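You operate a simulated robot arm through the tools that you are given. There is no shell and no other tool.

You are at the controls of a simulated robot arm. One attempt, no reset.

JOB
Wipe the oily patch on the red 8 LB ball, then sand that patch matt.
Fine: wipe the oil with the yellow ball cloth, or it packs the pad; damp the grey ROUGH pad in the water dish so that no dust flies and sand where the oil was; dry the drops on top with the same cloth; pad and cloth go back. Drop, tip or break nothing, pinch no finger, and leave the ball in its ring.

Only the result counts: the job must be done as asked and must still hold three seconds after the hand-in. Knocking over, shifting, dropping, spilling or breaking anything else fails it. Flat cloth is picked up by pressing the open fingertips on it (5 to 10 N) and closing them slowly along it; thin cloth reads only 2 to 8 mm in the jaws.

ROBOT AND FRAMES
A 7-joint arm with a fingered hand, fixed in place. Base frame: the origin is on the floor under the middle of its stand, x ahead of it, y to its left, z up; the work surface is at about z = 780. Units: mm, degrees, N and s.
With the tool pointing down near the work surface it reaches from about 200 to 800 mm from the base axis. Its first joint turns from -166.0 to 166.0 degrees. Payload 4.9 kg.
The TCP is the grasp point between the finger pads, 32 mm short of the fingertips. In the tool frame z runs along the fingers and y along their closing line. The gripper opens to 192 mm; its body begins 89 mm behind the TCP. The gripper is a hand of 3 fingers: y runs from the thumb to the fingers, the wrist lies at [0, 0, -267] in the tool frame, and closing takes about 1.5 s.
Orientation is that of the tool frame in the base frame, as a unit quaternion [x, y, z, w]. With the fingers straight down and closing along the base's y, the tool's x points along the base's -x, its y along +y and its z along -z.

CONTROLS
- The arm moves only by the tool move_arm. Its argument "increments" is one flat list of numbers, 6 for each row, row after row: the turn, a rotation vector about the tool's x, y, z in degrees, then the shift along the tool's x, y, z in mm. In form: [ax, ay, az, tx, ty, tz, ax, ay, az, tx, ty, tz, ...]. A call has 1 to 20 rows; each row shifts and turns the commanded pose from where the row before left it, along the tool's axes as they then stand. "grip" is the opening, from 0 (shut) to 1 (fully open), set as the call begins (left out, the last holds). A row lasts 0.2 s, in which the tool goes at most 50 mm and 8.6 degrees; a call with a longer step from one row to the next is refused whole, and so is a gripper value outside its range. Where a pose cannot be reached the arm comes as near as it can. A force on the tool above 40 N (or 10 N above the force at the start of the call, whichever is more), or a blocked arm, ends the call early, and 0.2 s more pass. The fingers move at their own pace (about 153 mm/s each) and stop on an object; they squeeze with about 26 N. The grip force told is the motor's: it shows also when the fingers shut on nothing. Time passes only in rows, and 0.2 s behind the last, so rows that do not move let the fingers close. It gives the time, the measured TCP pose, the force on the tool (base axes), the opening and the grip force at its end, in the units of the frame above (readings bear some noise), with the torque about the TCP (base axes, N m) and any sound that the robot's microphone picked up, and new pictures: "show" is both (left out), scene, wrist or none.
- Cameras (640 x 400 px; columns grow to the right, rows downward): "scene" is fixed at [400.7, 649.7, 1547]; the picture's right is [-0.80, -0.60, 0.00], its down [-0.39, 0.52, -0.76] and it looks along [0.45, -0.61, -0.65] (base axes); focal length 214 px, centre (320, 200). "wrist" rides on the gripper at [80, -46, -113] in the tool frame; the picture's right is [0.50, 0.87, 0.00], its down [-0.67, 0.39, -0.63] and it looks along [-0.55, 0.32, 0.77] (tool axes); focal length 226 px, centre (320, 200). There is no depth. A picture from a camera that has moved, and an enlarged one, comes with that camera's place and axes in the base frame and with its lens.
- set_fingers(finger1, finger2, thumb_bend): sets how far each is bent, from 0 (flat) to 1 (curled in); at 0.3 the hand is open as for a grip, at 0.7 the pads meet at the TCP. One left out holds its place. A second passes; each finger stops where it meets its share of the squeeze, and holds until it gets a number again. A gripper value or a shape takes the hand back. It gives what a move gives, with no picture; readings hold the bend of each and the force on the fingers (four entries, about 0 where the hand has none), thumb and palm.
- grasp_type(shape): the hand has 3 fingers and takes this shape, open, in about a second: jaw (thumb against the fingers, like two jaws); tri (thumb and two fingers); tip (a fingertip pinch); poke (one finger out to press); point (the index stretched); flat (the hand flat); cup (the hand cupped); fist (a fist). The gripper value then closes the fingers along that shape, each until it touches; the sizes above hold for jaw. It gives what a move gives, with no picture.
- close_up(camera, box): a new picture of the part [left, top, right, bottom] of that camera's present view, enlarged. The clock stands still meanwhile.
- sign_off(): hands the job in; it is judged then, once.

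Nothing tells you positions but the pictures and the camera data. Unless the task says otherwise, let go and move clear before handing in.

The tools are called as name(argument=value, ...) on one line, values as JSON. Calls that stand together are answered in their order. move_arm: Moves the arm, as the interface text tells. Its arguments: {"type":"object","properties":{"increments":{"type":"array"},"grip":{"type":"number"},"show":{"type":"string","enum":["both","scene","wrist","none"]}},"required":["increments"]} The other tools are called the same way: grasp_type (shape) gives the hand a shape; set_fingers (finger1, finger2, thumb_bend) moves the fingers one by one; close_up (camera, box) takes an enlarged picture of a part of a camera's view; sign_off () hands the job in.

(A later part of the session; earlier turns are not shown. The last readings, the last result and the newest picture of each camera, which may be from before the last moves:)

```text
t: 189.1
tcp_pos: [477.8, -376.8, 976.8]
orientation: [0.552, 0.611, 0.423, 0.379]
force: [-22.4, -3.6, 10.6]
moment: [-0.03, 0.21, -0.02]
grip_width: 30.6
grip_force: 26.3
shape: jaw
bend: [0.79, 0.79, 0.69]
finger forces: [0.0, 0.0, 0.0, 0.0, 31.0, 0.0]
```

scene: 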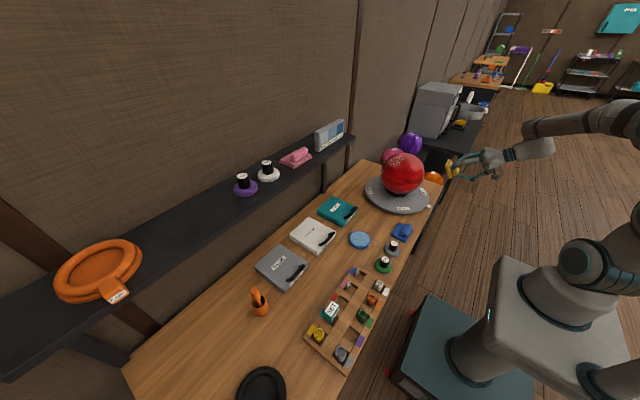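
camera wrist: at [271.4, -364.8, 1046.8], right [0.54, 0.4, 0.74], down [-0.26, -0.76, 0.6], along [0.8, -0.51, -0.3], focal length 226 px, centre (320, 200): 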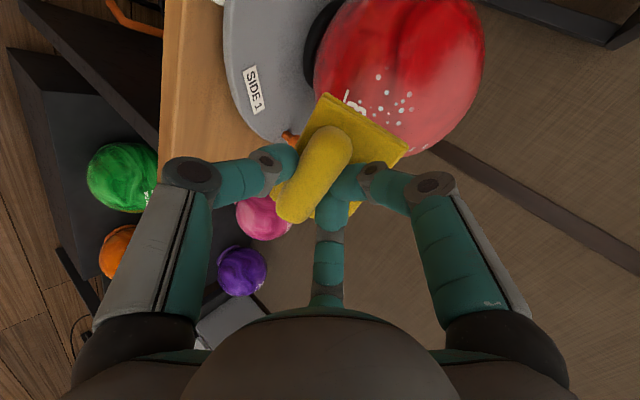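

move_arm(increments=[0, 0, 0, 0, 0, -2, 4, 0, 0, 0, 11, 0.2, 4, 0, 0, 0, 11, 0.2, 4, 0, 0, 0, 11, 0.2, 4, 0, 0, 0, 11, 0.2], show="none")

move_arm(increments=[0, 0, 0, 0, 0, -25, 0, 0, 0, -30, -20, -35, 0, 0, 0, -25, -20, -35, 0, 0, 0, 0, 0, 0])

close_up(camera="wrist", box=[260, 0, 500, 160])

close_up(camera="scene", box=[360, 135, 440, 215])

```text
t: 190.3
tcp_pos: [497.9, -376.4, 1018.6]
orientation: [0.598, 0.665, 0.332, 0.299]
force: [-5.2, 0.8, 4.4]
moment: [0.01, 0.1, 0.02]
grip_width: 30.5
grip_force: 25.7
shape: jaw
bend: [0.78, 0.79, 0.7]
finger forces: [0.0, 0.0, 0.1, 0.0, 30.3, 0.0]
```

```text
refused: row 2 steps farther than a row can; nothing moved
```

```text
2.50 times, centred on (380, 80) of wrist
camera zoom: at [371.9, -309.4, 1047.4], right [0.46, 0.55, 0.69], down [-0.2, -0.7, 0.69], along [0.86, -0.46, -0.21], focal length 565 px, centre (170, 500)
```

zoom: 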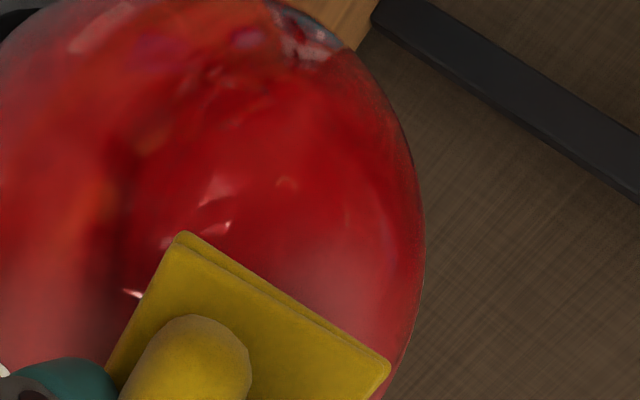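

```text
5.00 times, centred on (400, 175) of scene
camera zoom: at [400.7, 649.7, 1547.0], right [-0.8, -0.6, 0.0], down [-0.39, 0.52, -0.76], along [0.45, -0.61, -0.65], focal length 1072 px, centre (-80, 325)
```

zoom: 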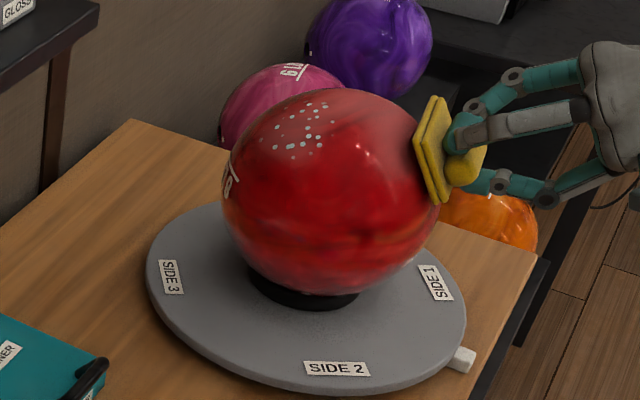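

move_arm(increments=[0, 0, 0, 0, 0, -25, 0, 0, 0, -25, -15, -35, 0, 0, 0, -25, -15, -35, 0, 0, 0, 0, 0, 0])

close_up(camera="wrist", box=[260, 0, 500, 160])

```text
t: 191.3
tcp_pos: [409.0, -437.0, 1050.3]
orientation: [0.599, 0.664, 0.333, 0.3]
force: [-0.3, 0.4, -0.3]
moment: [0.02, 0.0, 0.0]
grip_width: 30.1
grip_force: 25.7
shape: jaw
bend: [0.78, 0.78, 0.7]
finger forces: [0.0, 0.0, 0.0, 0.0, 28.7, 0.1]
camera wrist: at [283.5, -370.1, 1079.4], right [0.46, 0.55, 0.69], down [-0.2, -0.7, 0.69], along [0.86, -0.46, -0.21], focal length 226 px, centre (320, 200)
```

scene: 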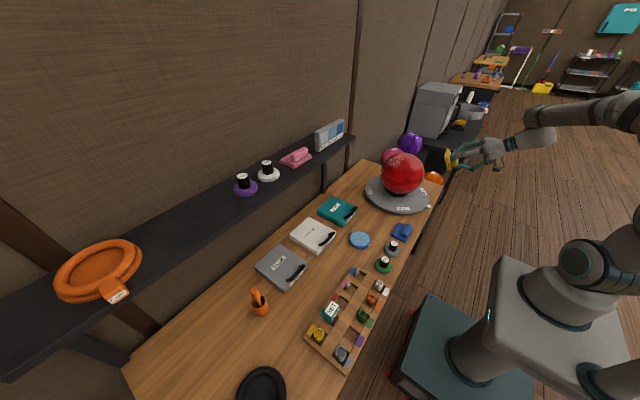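
wrist: 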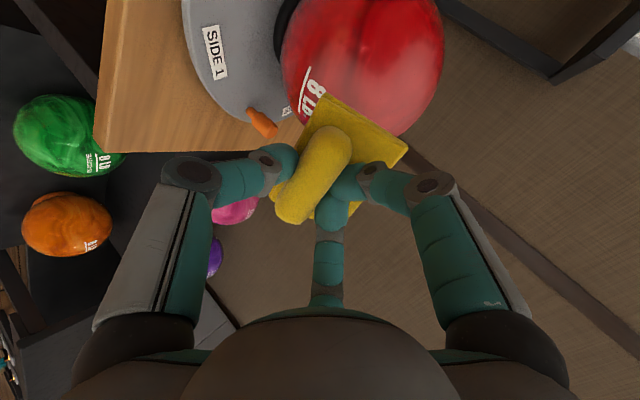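

```text
2.50 times, centred on (380, 80) of wrist
camera zoom: at [283.5, -370.1, 1079.4], right [0.46, 0.55, 0.69], down [-0.2, -0.7, 0.69], along [0.86, -0.46, -0.21], focal length 565 px, centre (170, 500)
```

zoom: 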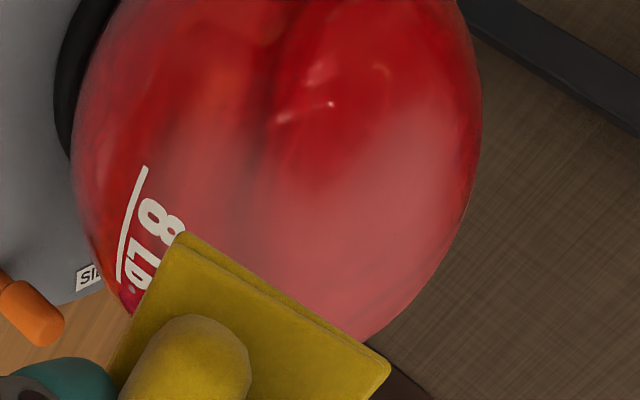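

The label side is clean. I raise the hand to check the top, the -Y side and the far cluster.

move_arm(increments=[7.5, 0, 0, 0, 0, -10, 7.5, 0, 0, 0, 0, -10, 7.5, 0, 0, 0, 0, -10, 7.5, 0, 0, 0, 0, -10, 7.5, 0, 0, 0, 0, -10, 7.5, 0, 0, 0, 0, -10, 0, 0, 0, -8, 33, -20, 0, 0, 0, -8, 33, -20, 0, 0, 0, -8, 33, -20, 0, 0, 0, -8, 33, -20, 0, 0, 0, 0, 0, 0])

close_up(camera="wrist", box=[280, 0, 520, 170])

```text
t: 193.7
tcp_pos: [500.1, -459.0, 1198.4]
orientation: [0.667, 0.741, 0.053, 0.049]
force: [0.3, 0.0, 0.0]
moment: [0.01, -0.04, -0.02]
grip_width: 30.0
grip_force: 26.0
shape: jaw
bend: [0.78, 0.78, 0.7]
finger forces: [0.1, 0.1, 0.0, 0.0, 28.0, 0.0]
camera wrist: at [430.5, -386.4, 1301.5], right [0.8, 0.59, 0.12], down [0.36, -0.64, 0.68], along [0.48, -0.5, -0.72], focal length 226 px, centre (320, 200)
```

scene: 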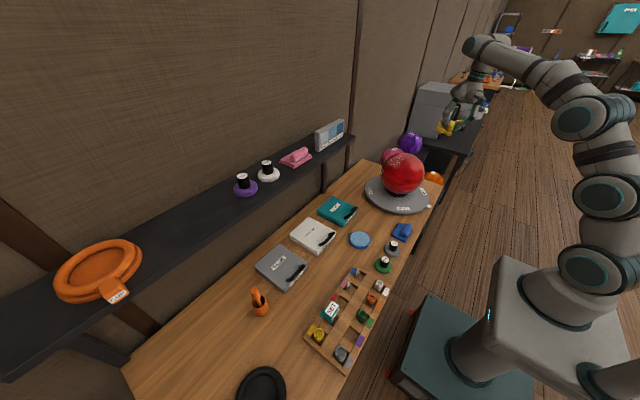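
wrist: 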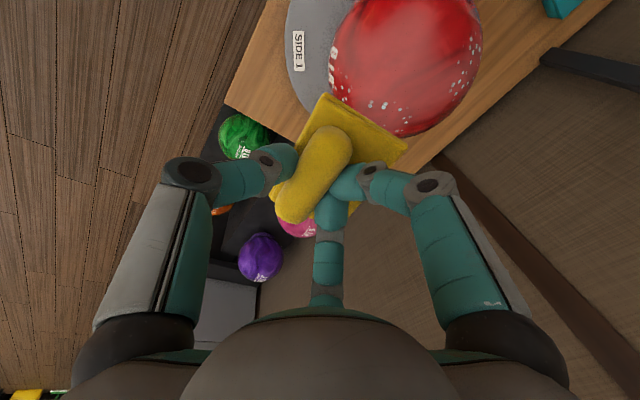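

```text
2.35 times, centred on (400, 85) of wrist
camera zoom: at [430.5, -386.4, 1301.5], right [0.8, 0.59, 0.12], down [0.36, -0.64, 0.68], along [0.48, -0.5, -0.72], focal length 532 px, centre (132, 471)
```

zoom: 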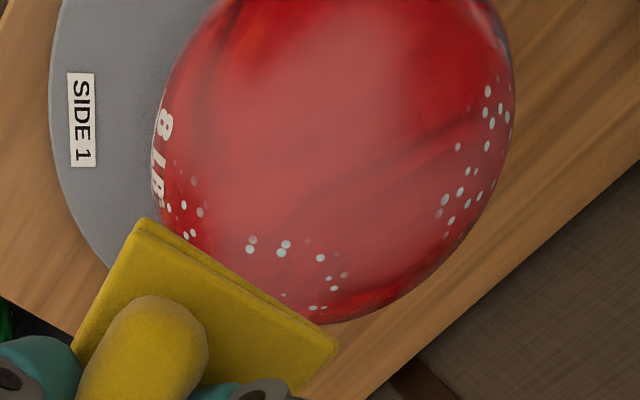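

Three small groups of drops are left: low by the label's end (az ~222°), on the -Y shoulder, and on the +Y/+X shoulder. I take the first one with a straight stroke on its own meridian.

move_arm(increments=[8.3, 0, 0, 0, 0, 0, 0, 0, -7.2, 0, 0, 0, 0, 0, -7.2, 0, 0, 0, 0, 0, -7.2, 0, 0, 0, 0, 0, -7.2, 0, 0, 0, 0, 0, -7.2, 0, 0, 0, -7.5, 0, 0, 0, 0, 0, -7.5, 0, 0, 0, 0, 0, -7.5, 0, 0, 0, 0, 0, -7.5, 0, 0, 0, 0, 0, -7.5, 0, 0, 0, 0, 0, -7.5, 0, 0, 0, 0, 0, 0, 0, 0, -2.4, -21.3, 33.5, 0, 0, 0, -2.4, -21.3, 33.5, 0, 0, 0, -2.4, -21.3, 33.5, 0, 0, 0, -2.4, -21.3, 33.5, 0, 0, 0, 0, 0, 0])

```text
t: 197.3
tcp_pos: [530.8, -440.7, 1041.6]
orientation: [0.377, 0.844, 0.35, 0.154]
force: [-0.1, 0.4, -1.2]
moment: [-0.01, 0.05, -0.01]
grip_width: 29.8
grip_force: 26.5
shape: jaw
bend: [0.78, 0.78, 0.7]
finger forces: [0.0, 0.1, 0.0, 0.1, 28.0, 0.0]
camera wrist: at [393.5, -457.3, 1087.6], right [0.12, 0.78, 0.61], down [0.32, -0.61, 0.72], along [0.94, 0.11, -0.33], focal length 226 px, centre (320, 200)
```

scene: 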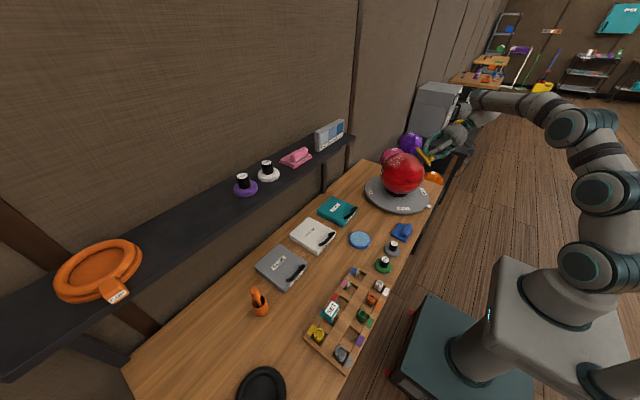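
wrist: 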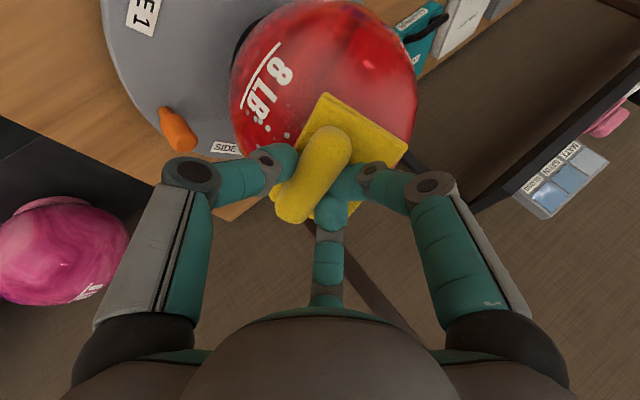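

move_arm(increments=[0, 0, 0, 0, 0, 6, 0, 0, 0, 0, 0, 4, 0, 0, 0, 0, 0, 1.5, 0, 0, 0, 0, 0, 1, 0, 0, 0, 0, 0, 0], show="none")

move_arm(increments=[0, 0, 0, 0, 0, 1, 0, 0, 0, 0, 0, 0], show="none")

```text
t: 198.5
tcp_pos: [536.5, -435.0, 1032.0]
orientation: [0.376, 0.844, 0.35, 0.155]
force: [-0.5, -0.1, 0.5]
moment: [-0.02, 0.0, 0.04]
grip_width: 29.9
grip_force: 25.6
shape: jaw
bend: [0.78, 0.78, 0.7]
finger forces: [0.1, 0.1, 0.0, 0.0, 28.0, 0.0]
```

```text
t: 199.1
tcp_pos: [537.2, -434.6, 1032.7]
orientation: [0.376, 0.844, 0.349, 0.155]
force: [0.1, -0.8, -1.0]
moment: [0.0, -0.03, -0.02]
grip_width: 29.9
grip_force: 25.9
shape: jaw
bend: [0.78, 0.78, 0.7]
finger forces: [0.0, 0.1, 0.0, 0.0, 28.0, 0.0]
```

move_arm(increments=[0, 0, 0, 0, 0, 1.5, 0, 0, 0, 0, 0, 1, 0, 0, 0, 0, 0, 0], show="none")

```text
t: 199.9
tcp_pos: [536.8, -434.8, 1032.0]
orientation: [0.377, 0.844, 0.349, 0.156]
force: [-9.7, -6.7, 9.7]
moment: [-0.07, 0.08, -0.03]
grip_width: 29.8
grip_force: 26.2
shape: jaw
bend: [0.78, 0.79, 0.7]
finger forces: [0.0, 0.0, 0.0, 0.1, 30.2, 0.0]
```

move_arm(increments=[-4, 0, 0, 0, -11, 0.2, -4, 0, 0, 0, -11, 0.4, -4, 0, 0, 0, -11, 0.5, -4, 0, 0, 0, -11, 0.5], show="none")

move_arm(increments=[-4, 0, 0, 0, -11, 0.5, 4, 0, 0, 0, 11, 0.2, 4, 0, 0, 0, 11, 0.2, 4, 0, 0, 0, 11, 0.2], show="none")

```text
t: 200.9
tcp_pos: [518.2, -450.0, 994.5]
orientation: [0.351, 0.787, 0.464, 0.206]
force: [-9.2, -7.2, 5.9]
moment: [-0.13, 0.15, 0.02]
grip_width: 29.9
grip_force: 26.1
shape: jaw
bend: [0.79, 0.79, 0.7]
finger forces: [0.1, 0.0, 0.0, 0.0, 29.7, 0.0]
```

```text
t: 201.9
tcp_pos: [526.8, -443.9, 1015.0]
orientation: [0.365, 0.817, 0.408, 0.18]
force: [-4.4, -4.1, 4.1]
moment: [0.01, 0.05, 0.03]
grip_width: 30.0
grip_force: 26.2
shape: jaw
bend: [0.79, 0.79, 0.7]
finger forces: [0.0, 0.1, 0.0, 0.0, 30.2, 0.0]
```

move_arm(increments=[4, 0, 0, 0, 11, 0.5, 4, 0, 0, 0, 11, 0.3, 4, 0, 0, 0, 11, 0.3, 4, 0, 0, 0, 11, 0.3], show="none")

move_arm(increments=[4, 0, 0, 0, 11, 0.2, 4, 0, 0, 0, 11, 0.2, 4, 0, 0, 0, 11, 0.2, 4, 0, 0, 0, 11, 0.2], show="none")

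```text
t: 202.9
tcp_pos: [549.3, -422.6, 1048.0]
orientation: [0.385, 0.867, 0.289, 0.128]
force: [-6.4, -5.6, 6.5]
moment: [-0.13, 0.1, -0.01]
grip_width: 29.9
grip_force: 26.2
shape: jaw
bend: [0.78, 0.79, 0.7]
finger forces: [0.0, 0.1, 0.0, 0.0, 31.1, 0.0]
```

```text
t: 203.9
tcp_pos: [579.0, -397.2, 1067.6]
orientation: [0.4, 0.898, 0.167, 0.073]
force: [-4.7, -2.9, 6.4]
moment: [-0.12, 0.11, -0.01]
grip_width: 30.3
grip_force: 25.8
shape: jaw
bend: [0.78, 0.79, 0.7]
finger forces: [0.0, 0.0, 0.0, 0.0, 30.9, 0.0]
```

move_arm(increments=[0, 4, 0, -11.1, 0, 0.5, 0, 4, 0, -11.1, 0, 0.5], show="none")

```text
t: 204.5
tcp_pos: [594.0, -413.2, 1066.5]
orientation: [0.387, 0.902, 0.194, 0.011]
force: [-2.8, -3.2, 8.6]
moment: [-0.13, 0.09, 0.03]
grip_width: 30.1
grip_force: 25.8
shape: jaw
bend: [0.78, 0.79, 0.7]
finger forces: [0.0, 0.0, 0.1, 0.0, 29.9, 0.0]
```

move_arm(increments=[4, 0, 0, 0, 11, 0.3, 4, 0, 0, 0, 11, 0.3, 0, 4, 0, -11.1, 0, 0.4], show="none")

move_arm(increments=[-4, 0, 0, 0, -11, 0.3, -4, 0, 0, 0, -11, 0.3], show="none")

```text
t: 205.3
tcp_pos: [609.9, -401.5, 1072.3]
orientation: [0.384, 0.912, 0.141, -0.037]
force: [-0.8, -0.8, 13.0]
moment: [-0.03, 0.08, 0.0]
grip_width: 30.2
grip_force: 26.2
shape: jaw
bend: [0.78, 0.79, 0.7]
finger forces: [0.0, 0.0, 0.0, 0.0, 29.7, 0.0]
out of reach, approached as far as the arm can: row 3
```

```text
t: 205.9
tcp_pos: [594.5, -415.9, 1065.3]
orientation: [0.386, 0.899, 0.207, -0.019]
force: [-1.3, -7.4, 21.9]
moment: [-0.07, 0.02, 0.01]
grip_width: 30.5
grip_force: 26.2
shape: jaw
bend: [0.78, 0.79, 0.69]
finger forces: [0.1, 0.1, 0.0, 0.0, 30.0, 0.0]
```

move_arm(increments=[0, 0, 0, 0, 0, -15, 0, 0, 0, 0, -10, -40, 0, -4, 0, 0, -20, -40, 0, -4, 0, -20, -35, -10, 4, 0, 0, -25, -35, 0, 0, 0, 0, 0, 0, 0])

close_up(camera="wrist", box=[240, 0, 480, 170])

close_up(camera="scene", box=[360, 135, 440, 215])

```text
t: 207.3
tcp_pos: [512.7, -521.9, 1103.5]
orientation: [0.4, 0.904, 0.148, 0.026]
force: [-0.4, -0.5, -0.7]
moment: [0.02, 0.0, 0.02]
grip_width: 30.0
grip_force: 25.8
shape: jaw
bend: [0.78, 0.78, 0.7]
finger forces: [0.0, 0.0, 0.0, 0.0, 27.9, 0.0]
out of reach, approached as far as the arm can: row 2, 5
camera wrist: at [407.5, -521.1, 1201.1], right [0.28, 0.92, 0.29], down [0.63, -0.4, 0.67], along [0.73, -0.01, -0.69], focal length 226 px, centre (320, 200)
```

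scene: 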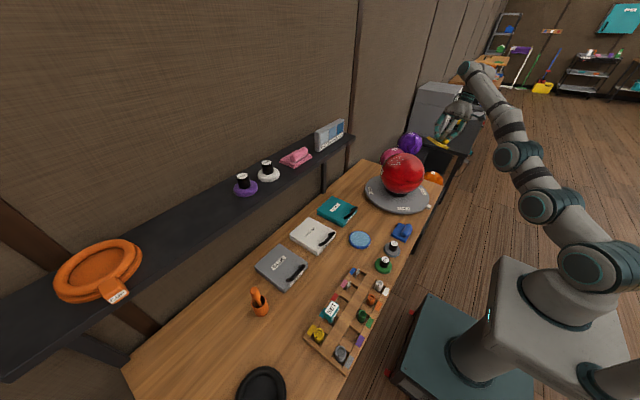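
wrist: 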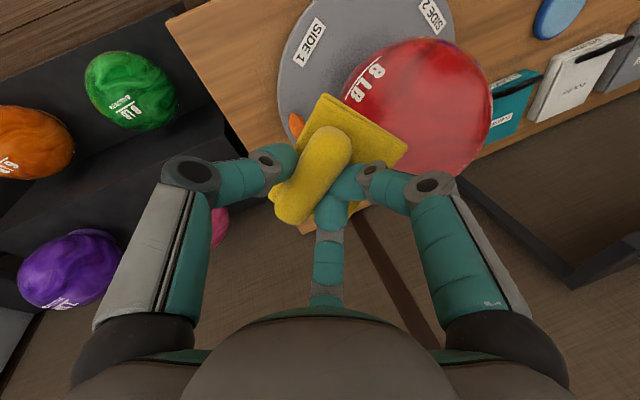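

```text
2.35 times, centred on (360, 85) of wrist
camera zoom: at [407.5, -521.1, 1201.1], right [0.28, 0.92, 0.29], down [0.63, -0.4, 0.67], along [0.73, -0.01, -0.69], focal length 532 px, centre (226, 471)
```

zoom: 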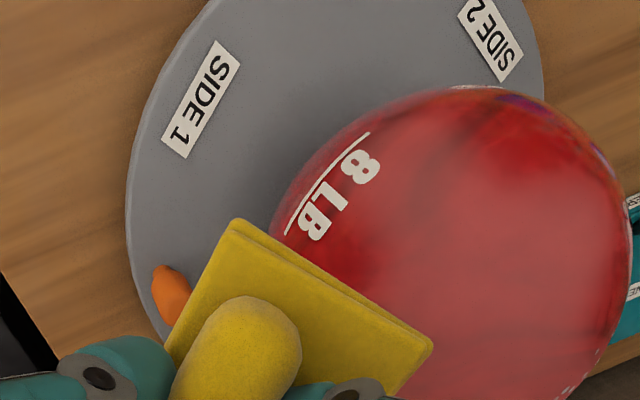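

```text
5.00 times, centred on (400, 175) of scene
camera zoom: at [400.7, 649.7, 1547.0], right [-0.8, -0.6, 0.0], down [-0.39, 0.52, -0.76], along [0.45, -0.61, -0.65], focal length 1072 px, centre (-80, 325)
```

zoom: 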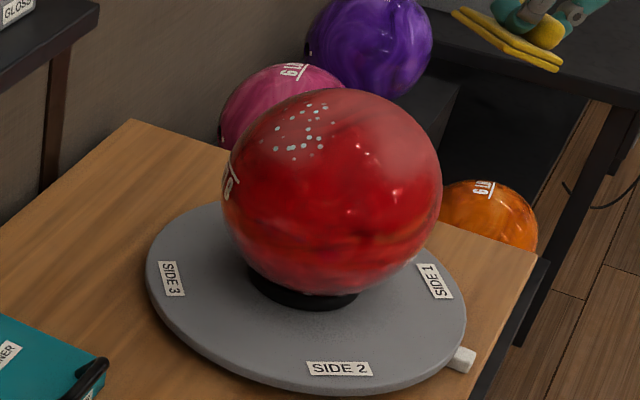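

Those are gone too. Now I turn the hand and go over the top to treat the +Y/+X shoulder.

move_arm(increments=[5.8, -1.4, 0, 0, 0, -8, 5.8, -1.4, 0, 0, 0, -8, 5.8, -1.4, 0, 0, 0, -8, 0, 0, -7, 0, 0, 0, 0, 0, -7, 0, 0, 0, 0, 0, -7, 0, 0, 0, 0, 0, -7, 0, 0, 0, 0, 0, 0, -9.7, 37.6, 0, 0, 0, 0, -9.7, 37.6, 0, 0, 0, 0, -9.7, 37.6, 0, 0, 0, 0, -9.7, 37.6, 0, 0, 0, 0, -9.7, 37.6, 0, 0, 0, 0, 0, 0, 0])

close_up(camera="wrist", box=[160, 0, 480, 230])

```text
t: 210.1
tcp_pos: [630.2, -377.7, 1129.9]
orientation: [0.172, 0.985, -0.005, -0.002]
force: [0.2, 0.0, -0.2]
moment: [0.0, -0.01, 0.0]
grip_width: 29.9
grip_force: 25.6
shape: jaw
bend: [0.78, 0.78, 0.7]
finger forces: [0.0, 0.0, 0.1, 0.1, 27.7, 0.0]
out of reach, approached as far as the arm can: row 8, 9, 10
camera wrist: at [539.6, -394.5, 1241.1], right [-0.18, 0.98, -0.01], down [0.77, 0.14, 0.63], along [0.62, 0.11, -0.78], focal length 226 px, centre (320, 200)
```

scene: 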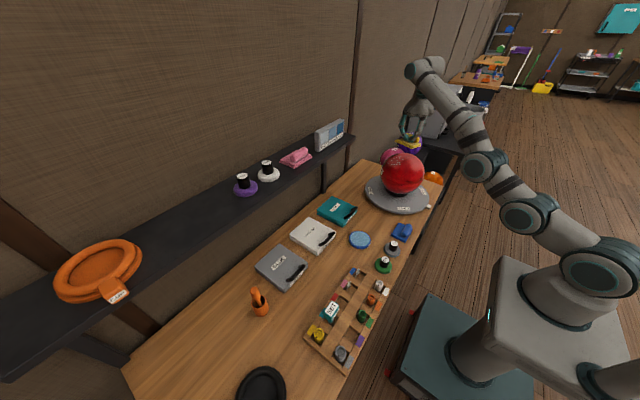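
wrist: 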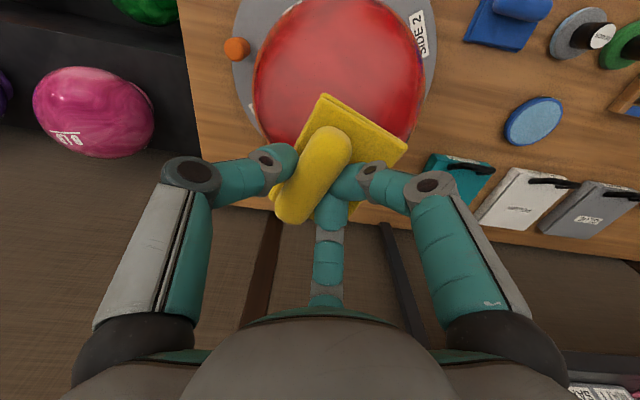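

```text
1.74 times, centred on (320, 115) of wrist
camera zoom: at [539.6, -394.5, 1241.1], right [-0.18, 0.98, -0.01], down [0.77, 0.14, 0.63], along [0.62, 0.11, -0.78], focal length 393 px, centre (320, 348)
```

zoom: 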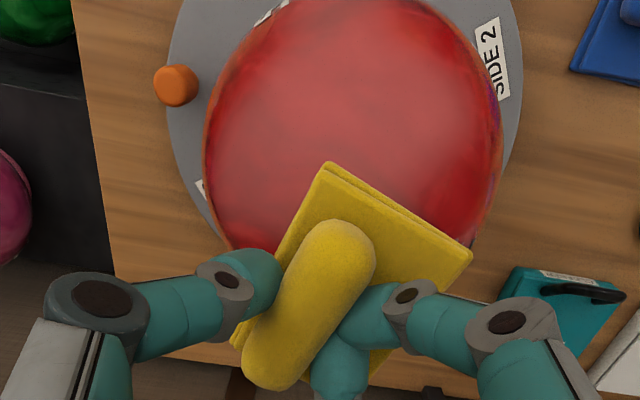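

move_arm(increments=[0, 0, 0, 5, 5, 10, 0, 0, 0, 0, 5, 5, 0, 0, 0, 0, 0, 0], show="none")

```text
t: 210.9
tcp_pos: [637.3, -374.2, 1121.4]
orientation: [0.17, 0.985, -0.005, -0.001]
force: [-0.3, 0.0, -0.5]
moment: [-0.03, 0.01, -0.01]
grip_width: 29.8
grip_force: 26.0
shape: jaw
bend: [0.78, 0.78, 0.7]
finger forces: [0.1, 0.0, 0.0, 0.0, 27.6, 0.0]
out of reach, approached as far as the arm can: row 1, 2
```

move_arm(increments=[0, 0, 0, 18, 6, 20, 0, 0, 0, 0, 0, 0], show="none")

```text
t: 211.5
tcp_pos: [622.4, -362.7, 1101.3]
orientation: [0.171, 0.985, -0.006, -0.002]
force: [-0.4, 0.1, -0.5]
moment: [0.01, 0.0, -0.04]
grip_width: 30.2
grip_force: 25.9
shape: jaw
bend: [0.78, 0.78, 0.7]
finger forces: [0.0, 0.1, 0.1, 0.0, 27.7, 0.0]
```

move_arm(increments=[0, 0, 0, 0, 0, 12, 0, 0, 0, 0, 0, 8, 0, 0, 0, 0, 0, 2, 0, 0, 0, 0, 0, 1.5, 0, 0, 0, 0, 0, 0], show="none")

move_arm(increments=[0, 0, 0, 0, 0, 1, 0, 0, 0, 0, 0, 0], show="none")

```text
t: 212.7
tcp_pos: [623.5, -361.5, 1079.6]
orientation: [0.171, 0.985, -0.005, -0.002]
force: [0.0, -0.1, 1.2]
moment: [-0.04, 0.06, 0.01]
grip_width: 29.8
grip_force: 26.0
shape: jaw
bend: [0.78, 0.78, 0.7]
finger forces: [0.0, 0.0, 0.1, 0.0, 28.0, 0.0]
```

```text
t: 213.3
tcp_pos: [623.6, -361.3, 1078.3]
orientation: [0.17, 0.985, -0.005, -0.001]
force: [-0.9, -1.2, 5.9]
moment: [-0.02, 0.08, 0.0]
grip_width: 30.0
grip_force: 26.5
shape: jaw
bend: [0.78, 0.78, 0.7]
finger forces: [0.0, 0.0, 0.0, 0.0, 28.6, 0.1]
```

move_arm(increments=[4, 0, 0, 0, 11.1, 0.7, 4, 0, 0, 0, 11.1, 0.5, 4, 0, 0, 0, 11.1, 0.5, 4, 0, 0, 0, 11.1, 0.5], show="none")

move_arm(increments=[4, 0, 0, 0, 11.1, 0.4, 4, 0, 0, 0, 11.1, 0.4, 4, 0, 0, 0, 11.1, 0.4, 4, 0, 0, 0, 11.1, 0.4], show="none")

```text
t: 214.3
tcp_pos: [638.1, -319.7, 1072.8]
orientation: [0.169, 0.975, -0.142, -0.024]
force: [0.9, 0.1, 13.6]
moment: [-0.25, 0.09, 0.04]
grip_width: 29.9
grip_force: 25.5
shape: jaw
bend: [0.78, 0.78, 0.7]
finger forces: [0.1, 0.0, 0.1, 0.1, 32.2, 0.0]
```

```text
t: 215.3
tcp_pos: [651.5, -280.7, 1053.0]
orientation: [0.163, 0.946, -0.276, -0.047]
force: [4.9, 6.5, 25.8]
moment: [-0.4, 0.19, 0.01]
grip_width: 30.4
grip_force: 25.6
shape: jaw
bend: [0.79, 0.79, 0.7]
finger forces: [0.0, 0.1, 0.0, 0.0, 34.7, 0.1]
```

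move_arm(increments=[4, 0, 0, 0, 11.1, -0.8, 4, 0, 0, 0, 11.1, 0.0, 4, 0, 0, 0, 11.1, 0.2])

close_up(camera="scene", box=[360, 115, 440, 195])

```text
t: 216.1
tcp_pos: [659.3, -255.0, 1030.7]
orientation: [0.159, 0.912, -0.373, -0.067]
force: [0.9, 7.4, 13.5]
moment: [-0.29, 0.11, -0.08]
grip_width: 30.8
grip_force: 26.2
shape: jaw
bend: [0.78, 0.79, 0.7]
finger forces: [0.0, 0.0, 0.1, 0.0, 32.6, 0.1]
camera wrist: at [600.7, -185.8, 1141.9], right [-0.27, 0.75, -0.61], down [0.88, 0.45, 0.17], along [0.4, -0.48, -0.78], focal length 226 px, centre (320, 200)
```

scene: 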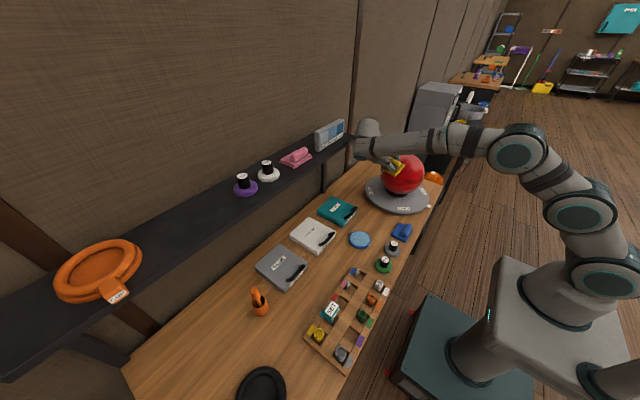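
wrist: 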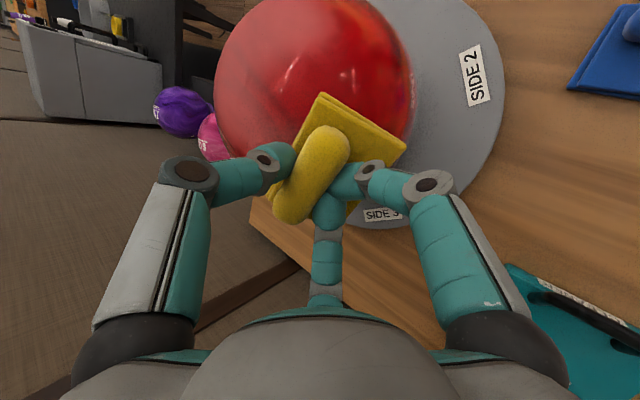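

```text
5.00 times, centred on (400, 155) of scene
camera zoom: at [400.7, 649.7, 1547.0], right [-0.8, -0.6, 0.0], down [-0.39, 0.52, -0.76], along [0.45, -0.61, -0.65], focal length 1072 px, centre (-80, 425)
```

zoom: 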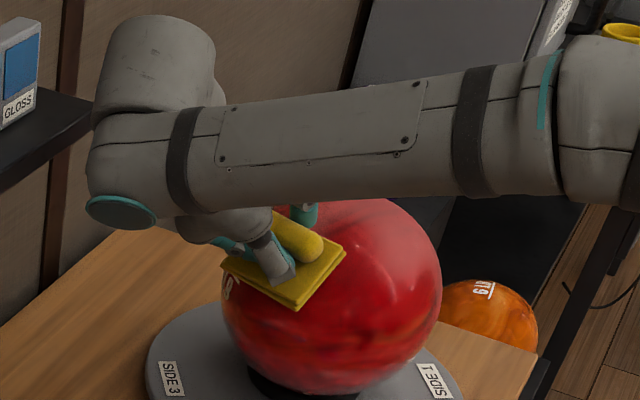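

move_arm(increments=[-4, 0, 0, 0, -11.1, 0.3, -4, 0, 0, 0, -11.1, 0.3, -4, 0, 0, 0, -11.1, 0.2, 0, 4, 0, -11.1, 0, 0.2], show="none")

move_arm(increments=[-4, 0, 0, 0, -11.1, 0.1, -4, 0, 0, 0, -11.1, 0.2, 4, 0, 0, 0, 11.1, 0.2, 4, 0, 0, 0, 11.1, 0.2], show="none")

```text
t: 217.1
tcp_pos: [661.2, -284.4, 1053.4]
orientation: [0.174, 0.943, -0.27, -0.082]
force: [-0.1, 2.4, 4.7]
moment: [-0.11, 0.04, -0.04]
grip_width: 30.2
grip_force: 25.5
shape: jaw
bend: [0.78, 0.78, 0.7]
finger forces: [0.0, 0.0, 0.0, 0.1, 29.1, 0.1]
```

```text
t: 218.1
tcp_pos: [661.6, -284.1, 1053.1]
orientation: [0.174, 0.943, -0.271, -0.081]
force: [0.8, -0.2, -0.1]
moment: [0.02, -0.06, -0.02]
grip_width: 30.2
grip_force: 26.4
shape: jaw
bend: [0.78, 0.78, 0.7]
finger forces: [0.0, 0.0, 0.0, 0.0, 27.9, 0.1]
```

move_arm(increments=[0, 0, 0, 0, 0, 2, 4, 0, 0, 0, 11.1, 0.6, 4, 0, 0, 0, 11.1, 0.4, -4, 0, 0, 0, -11.1, 0.2, -4, 0, 0, 0, -11.1, 0.2], show="none")

move_arm(increments=[-4, 0, 0, 0, -11.1, 0.2, -4, 0, 0, 0, -11.1, 0.2, -4, 0, 0, 0, -11.1, 0.2, -4, 0, 0, 0, -11.1, 0.2], show="none")

```text
t: 219.3
tcp_pos: [660.7, -285.8, 1053.4]
orientation: [0.173, 0.944, -0.27, -0.081]
force: [5.4, 9.1, 7.8]
moment: [0.02, 0.02, -0.04]
grip_width: 29.8
grip_force: 25.6
shape: jaw
bend: [0.78, 0.78, 0.7]
finger forces: [0.1, 0.1, 0.1, 0.0, 27.5, 0.0]
```

```text
t: 220.3
tcp_pos: [645.7, -323.2, 1071.1]
orientation: [0.183, 0.972, -0.135, -0.057]
force: [0.5, 2.3, 8.6]
moment: [-0.09, 0.01, -0.01]
grip_width: 30.2
grip_force: 26.3
shape: jaw
bend: [0.78, 0.78, 0.7]
finger forces: [0.1, 0.0, 0.0, 0.0, 29.3, 0.1]
```

I lift off and clear the view.

move_arm(increments=[0, 0, 0, 0, 0, -20, 0, 0, 0, 20, -10, -40, -4, 0, 0, 40, -15, -15, -4, 0, 0, 40, -25, 0, 0, 0, 0, 40, -25, 0, 0, 0, 0, 40, -20, 0, 0, 0, 0, 0, 0, 0])

close_up(camera="scene", box=[360, 135, 440, 215])

close_up(camera="wrist", box=[240, 0, 480, 170])

```text
t: 221.9
tcp_pos: [459.3, -325.1, 1172.4]
orientation: [0.187, 0.979, -0.068, -0.044]
force: [0.4, 1.1, -0.4]
moment: [0.0, -0.02, -0.02]
grip_width: 29.9
grip_force: 25.7
shape: jaw
bend: [0.78, 0.78, 0.7]
finger forces: [0.0, 0.0, 0.0, 0.0, 27.8, 0.1]
camera wrist: at [381.7, -325.7, 1294.0], right [-0.15, 0.98, -0.1], down [0.83, 0.18, 0.52], along [0.53, 0.0, -0.85], focal length 226 px, centre (320, 200)
```

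scene: 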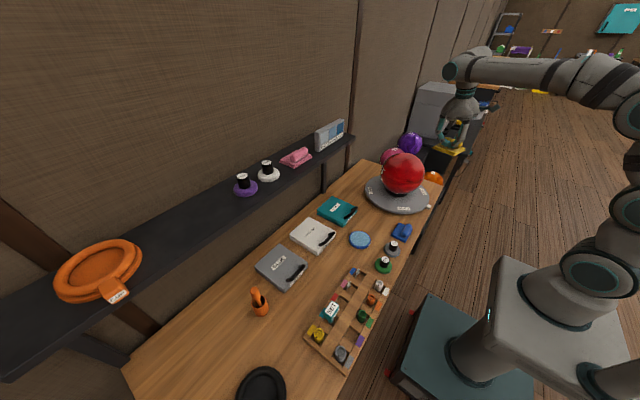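
wrist: 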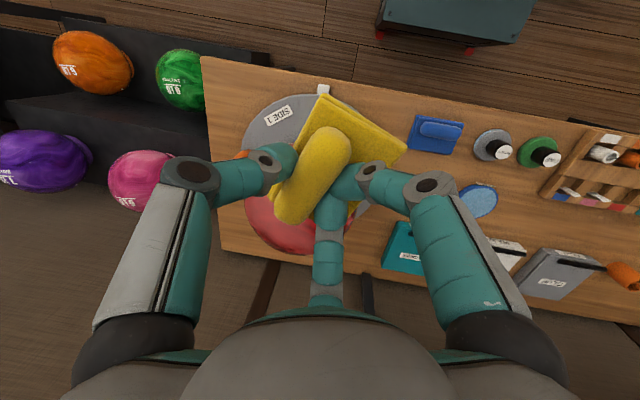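

```text
5.00 times, centred on (400, 175) of scene
camera zoom: at [400.7, 649.7, 1547.0], right [-0.8, -0.6, 0.0], down [-0.39, 0.52, -0.76], along [0.45, -0.61, -0.65], focal length 1072 px, centre (-80, 325)
```

zoom: 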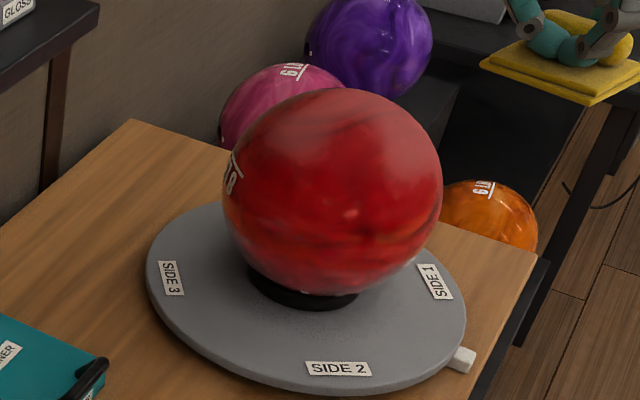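

```text
2.35 times, centred on (360, 85) of wrist
camera zoom: at [381.7, -325.7, 1294.0], right [-0.15, 0.98, -0.1], down [0.83, 0.18, 0.52], along [0.53, 0.0, -0.85], focal length 532 px, centre (226, 471)
```

zoom: 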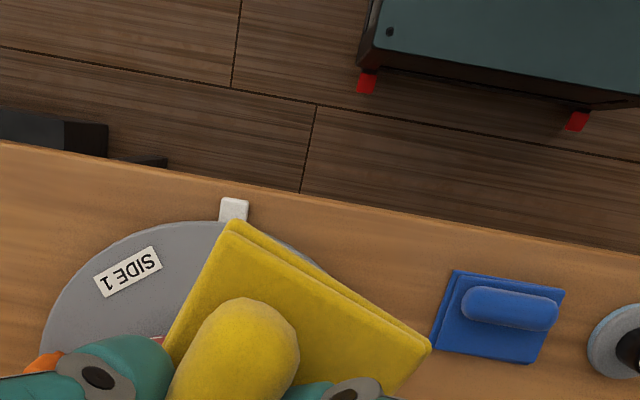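

The far shoulder is dry now as well. I check the -Y side and the back of the top from another angle.

move_arm(increments=[-4.4, -1.85, 0, 0, 0, 0, -4.4, -1.85, 0, 0, 0, 0, 0, 0, -6.7, 0, 0, 0, 0, 0, -6.7, 0, 0, 0, 0, 0, -6.7, 0, 0, 0, 0, 0, 0, -33.7, -5, -6, 0, 0, 0, -33.7, -5, -6, 0, 0, 0, -33.7, -5, -6, 0, 0, 0, 0, 0, 0])

close_up(camera="wrist", box=[190, 20, 400, 190])

```text
t: 223.9
tcp_pos: [560.0, -340.1, 1191.1]
orientation: [0.013, 1.0, 0.001, 0.002]
force: [0.2, 0.5, -0.1]
moment: [-0.02, -0.02, -0.02]
grip_width: 30.1
grip_force: 26.0
shape: jaw
bend: [0.78, 0.78, 0.7]
finger forces: [0.1, 0.0, 0.0, 0.2, 27.7, 0.1]
camera wrist: at [479.1, -385.0, 1301.5], right [-0.48, 0.88, 0.0], down [0.68, 0.37, 0.64], along [0.56, 0.3, -0.77], focal length 226 px, centre (320, 200)
```

scene: 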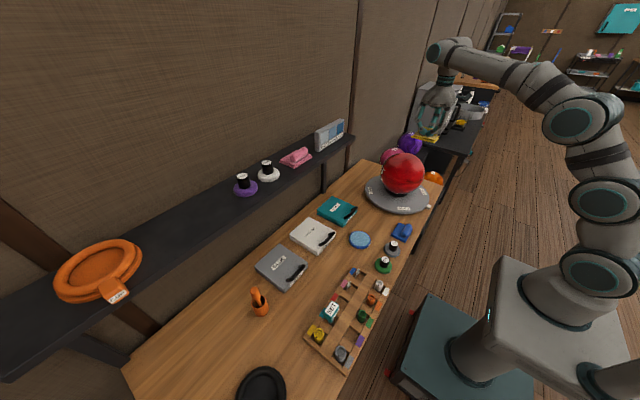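
wrist: 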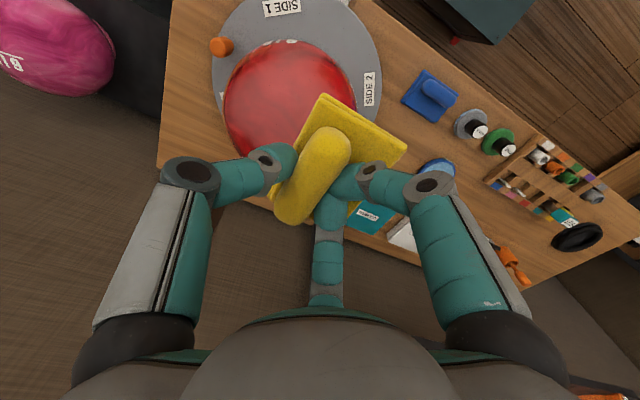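

```text
2.35 times, centred on (295, 105) of wrist
camera zoom: at [479.1, -385.0, 1301.5], right [-0.48, 0.88, 0.0], down [0.68, 0.37, 0.64], along [0.56, 0.3, -0.77], focal length 532 px, centre (379, 424)
```

zoom: 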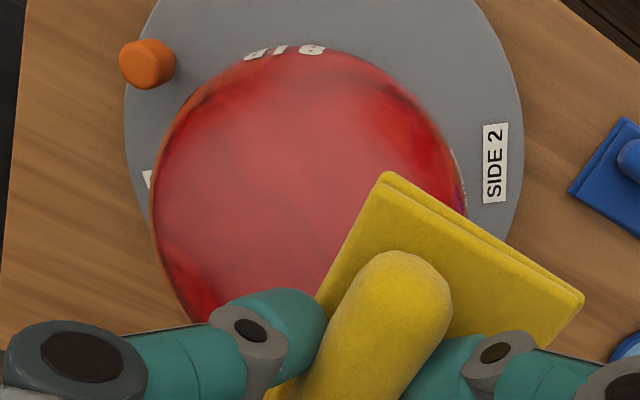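

No drops are left anywhere I can see and the matt zone looks even. The turntable stands about 32° counter-clockwise of where it was, so I will gently turn it back with a light cloth drag. I first bring the hand into position on the near side.

move_arm(increments=[0, 0, 8.2, 0, 0, 0, 0, 0, 8.2, 0, 0, 0, 0, 0, 8.2, 0, 0, 0, 0, 0, 8.2, 0, 0, 0, 0, 0, 8.2, 0, 0, 0, 0, 0, 8.2, 0, 0, 0, 0, 0, 8.2, 0, 0, 0, 0, 0, 8.2, 0, 0, 0, 0, 0, 8.2, 0, 0, 0, 0, 0, 8.2, 0, 0, 0, 0, 0, 6.5, 0, 0, 0, -8, 0, 0, 0, 0, 0, -8, 0, 0, 0, 0, 0, -8, 0, 0, 0, 0, 0, -8, 0, 0, 0, 0, 0, -8, 0, 0, 0, 0, 0, 0, 0, 0, -5.5, -31.3, 15, 0, 0, 0, -5.5, -31.3, 17, 0, 0, 0, -5.5, -31.3, 17, 0, 0, 0, -5.5, -31.3, 17])

```text
t: 228.1
tcp_pos: [506.8, -363.3, 1061.4]
orientation: [0.664, 0.664, 0.243, 0.244]
force: [-0.2, -0.6, 0.2]
moment: [-0.01, 0.03, 0.0]
grip_width: 30.1
grip_force: 26.0
shape: jaw
bend: [0.78, 0.78, 0.7]
finger forces: [0.0, 0.0, 0.0, 0.0, 27.8, 0.0]
camera wrist: at [398.0, -284.7, 1116.6], right [0.66, 0.5, 0.56], down [-0.11, -0.67, 0.73], along [0.74, -0.55, -0.39], focal length 226 px, centre (320, 200)
```

scene: 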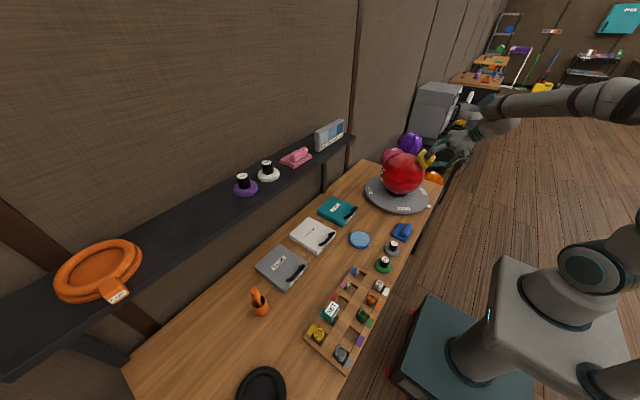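
wrist: 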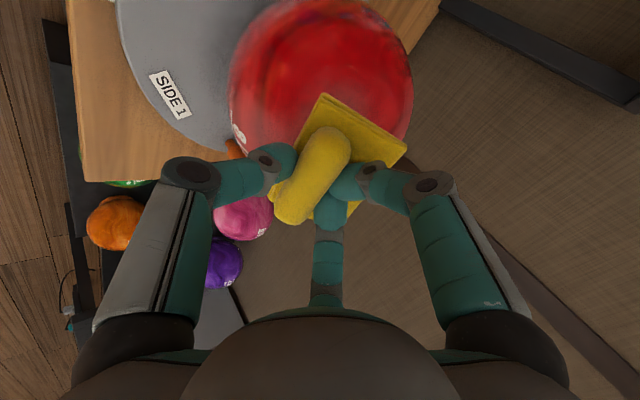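

move_arm(increments=[0, 4, 0, -12.6, 0, 0.4, 0, 4, 0, -12.6, 0, 0.4, 0, 4, 0, -12.6, 0, 0.4, 0, 0, 0, 0, 0, 10, 0, 0, 0, 0, 0, 7, 0, 0, 0, 0, 0, 2, 0, 0, 0, 0, 0, 1, 0, 0, 0, 0, 0, 0], show="none")

```text
t: 229.9
tcp_pos: [523.2, -398.6, 1042.8]
orientation: [0.635, 0.686, 0.312, 0.172]
force: [-0.2, -1.4, -1.0]
moment: [0.01, 0.01, 0.0]
grip_width: 29.8
grip_force: 26.3
shape: jaw
bend: [0.78, 0.78, 0.7]
finger forces: [0.0, 0.0, 0.1, 0.1, 27.7, 0.0]
```

move_arm(increments=[0, 0, 0, 0, 0, 1.5, 0, 0, 0, 0, 0, 1.5, 0, 0, 0, 0, 0, 1, 0, 0, 0, 0, 0, 0], show="none")

```text
t: 230.9
tcp_pos: [525.2, -396.5, 1039.1]
orientation: [0.635, 0.685, 0.312, 0.172]
force: [-2.9, -1.1, 4.3]
moment: [0.03, 0.07, 0.02]
grip_width: 29.6
grip_force: 25.7
shape: jaw
bend: [0.78, 0.78, 0.7]
finger forces: [0.0, 0.0, 0.0, 0.0, 27.8, 0.0]
```

move_arm(increments=[0, 0, 0, 0, 0, 1.5, 0, -4, 0, 11, 0, 0.4, 0, -4, 0, 11, 0, 0.4, 0, -4, 0, 11, 0, 0.4], show="none")

move_arm(increments=[0, -4, 0, 11, 0, 0.4, 0, -4, 0, 11, 0, 0.4, 0, -4, 0, 11, 0, 0.4])

close_up(camera="scene", box=[360, 135, 440, 215])

```text
t: 231.9
tcp_pos: [523.7, -363.6, 1041.9]
orientation: [0.664, 0.663, 0.243, 0.244]
force: [-19.1, 1.3, 19.9]
moment: [0.05, 0.22, -0.11]
grip_width: 30.6
grip_force: 25.4
shape: jaw
bend: [0.79, 0.79, 0.7]
finger forces: [0.0, 0.0, 0.1, 0.0, 32.4, 0.0]
```

```text
t: 232.7
tcp_pos: [524.6, -327.6, 1037.9]
orientation: [0.686, 0.635, 0.174, 0.311]
force: [-15.3, 6.2, 18.6]
moment: [0.09, 0.2, -0.09]
grip_width: 30.7
grip_force: 25.7
shape: jaw
bend: [0.79, 0.79, 0.7]
finger forces: [0.0, 0.0, 0.1, 0.1, 31.7, 0.0]
camera wrist: at [429.0, -226.9, 1079.1], right [0.73, 0.49, 0.48], down [-0.19, -0.53, 0.83], along [0.66, -0.7, -0.29], focal length 226 px, centre (320, 200)
```

scene: 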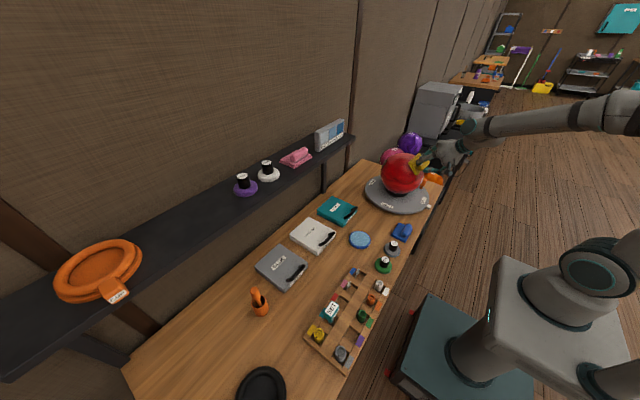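
wrist: 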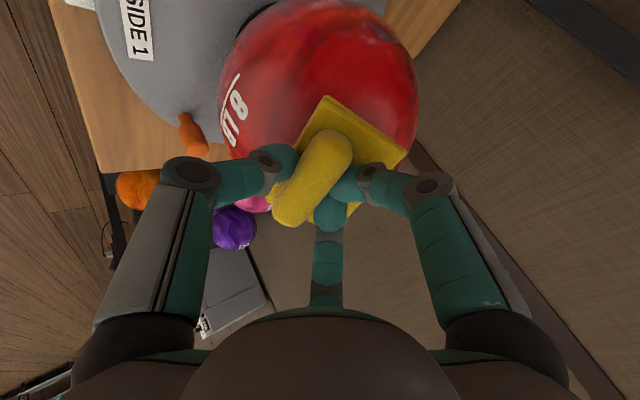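

```text
5.00 times, centred on (400, 175) of scene
camera zoom: at [400.7, 649.7, 1547.0], right [-0.8, -0.6, 0.0], down [-0.39, 0.52, -0.76], along [0.45, -0.61, -0.65], focal length 1072 px, centre (-80, 325)
```

zoom: 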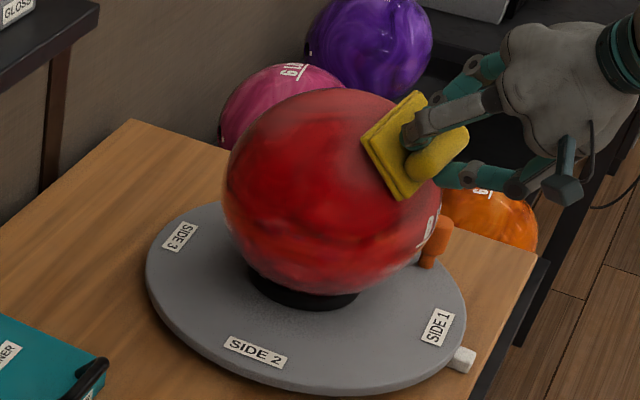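

The turntable is back within about 2° of its first position, ball still in its ring. I lift off straight away from the ball and check everything.

move_arm(increments=[0, 0, 0, 0, 0, -15, 0, 0, 0, 0, 0, -35, 0, 4, 0, -10, 0, -40, 0, 4, 0, -30, -20, -20, 0, 4, 0, -40, -20, 0, 0, 0, 0, -40, 0, 0, 0, 0, 0, 0, 0, 0])

close_up(camera="wrist", box=[240, 0, 480, 170])

close_up(camera="scene", box=[360, 135, 440, 215])

close_up(camera="scene", box=[380, 148, 425, 180])

```text
t: 234.3
tcp_pos: [418.8, -426.4, 1104.8]
orientation: [0.664, 0.663, 0.244, 0.243]
force: [0.3, -0.4, -0.3]
moment: [0.03, 0.02, 0.01]
grip_width: 30.1
grip_force: 26.4
shape: jaw
bend: [0.78, 0.79, 0.7]
finger forces: [0.0, 0.1, 0.0, 0.1, 27.7, 0.0]
camera wrist: at [310.8, -347.7, 1160.1], right [0.66, 0.5, 0.56], down [-0.11, -0.67, 0.73], along [0.74, -0.55, -0.39], focal length 226 px, centre (320, 200)
```

scene: 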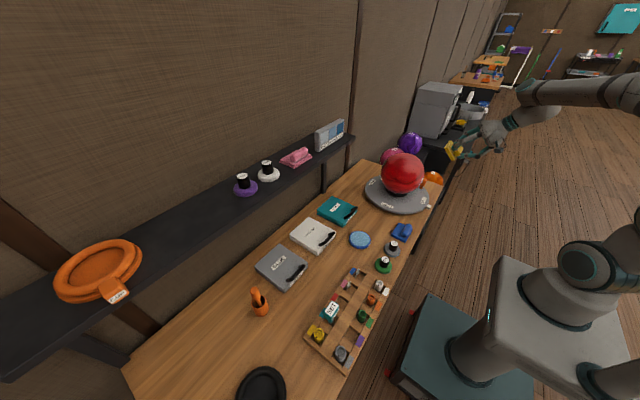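
wrist: 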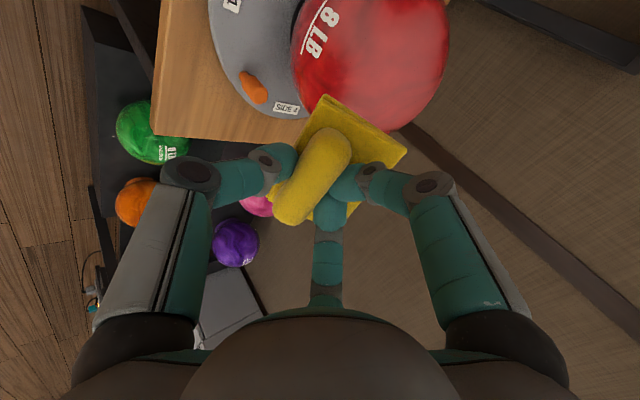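

```text
2.35 times, centred on (360, 85) of wrist
camera zoom: at [310.8, -347.7, 1160.1], right [0.66, 0.5, 0.56], down [-0.11, -0.67, 0.73], along [0.74, -0.55, -0.39], focal length 532 px, centre (226, 471)
```

zoom: 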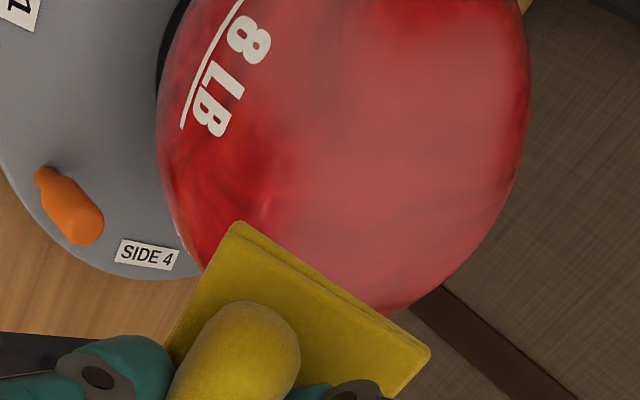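

```text
5.00 times, centred on (400, 175) of scene
camera zoom: at [400.7, 649.7, 1547.0], right [-0.8, -0.6, 0.0], down [-0.39, 0.52, -0.76], along [0.45, -0.61, -0.65], focal length 1072 px, centre (-80, 325)
```

zoom: 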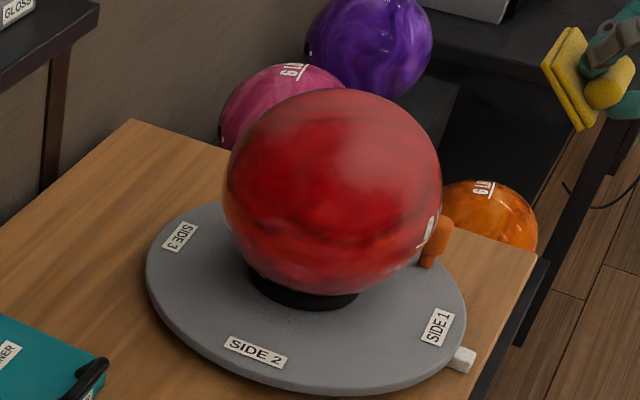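

```text
12.50 times, centred on (402, 164) of scene
camera zoom: at [400.7, 649.7, 1547.0], right [-0.8, -0.6, 0.0], down [-0.39, 0.52, -0.76], along [0.45, -0.61, -0.65], focal length 2681 px, centre (-711, 650)
```

zoom: 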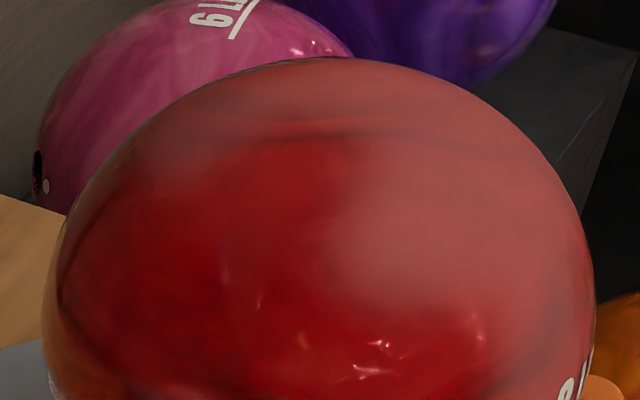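

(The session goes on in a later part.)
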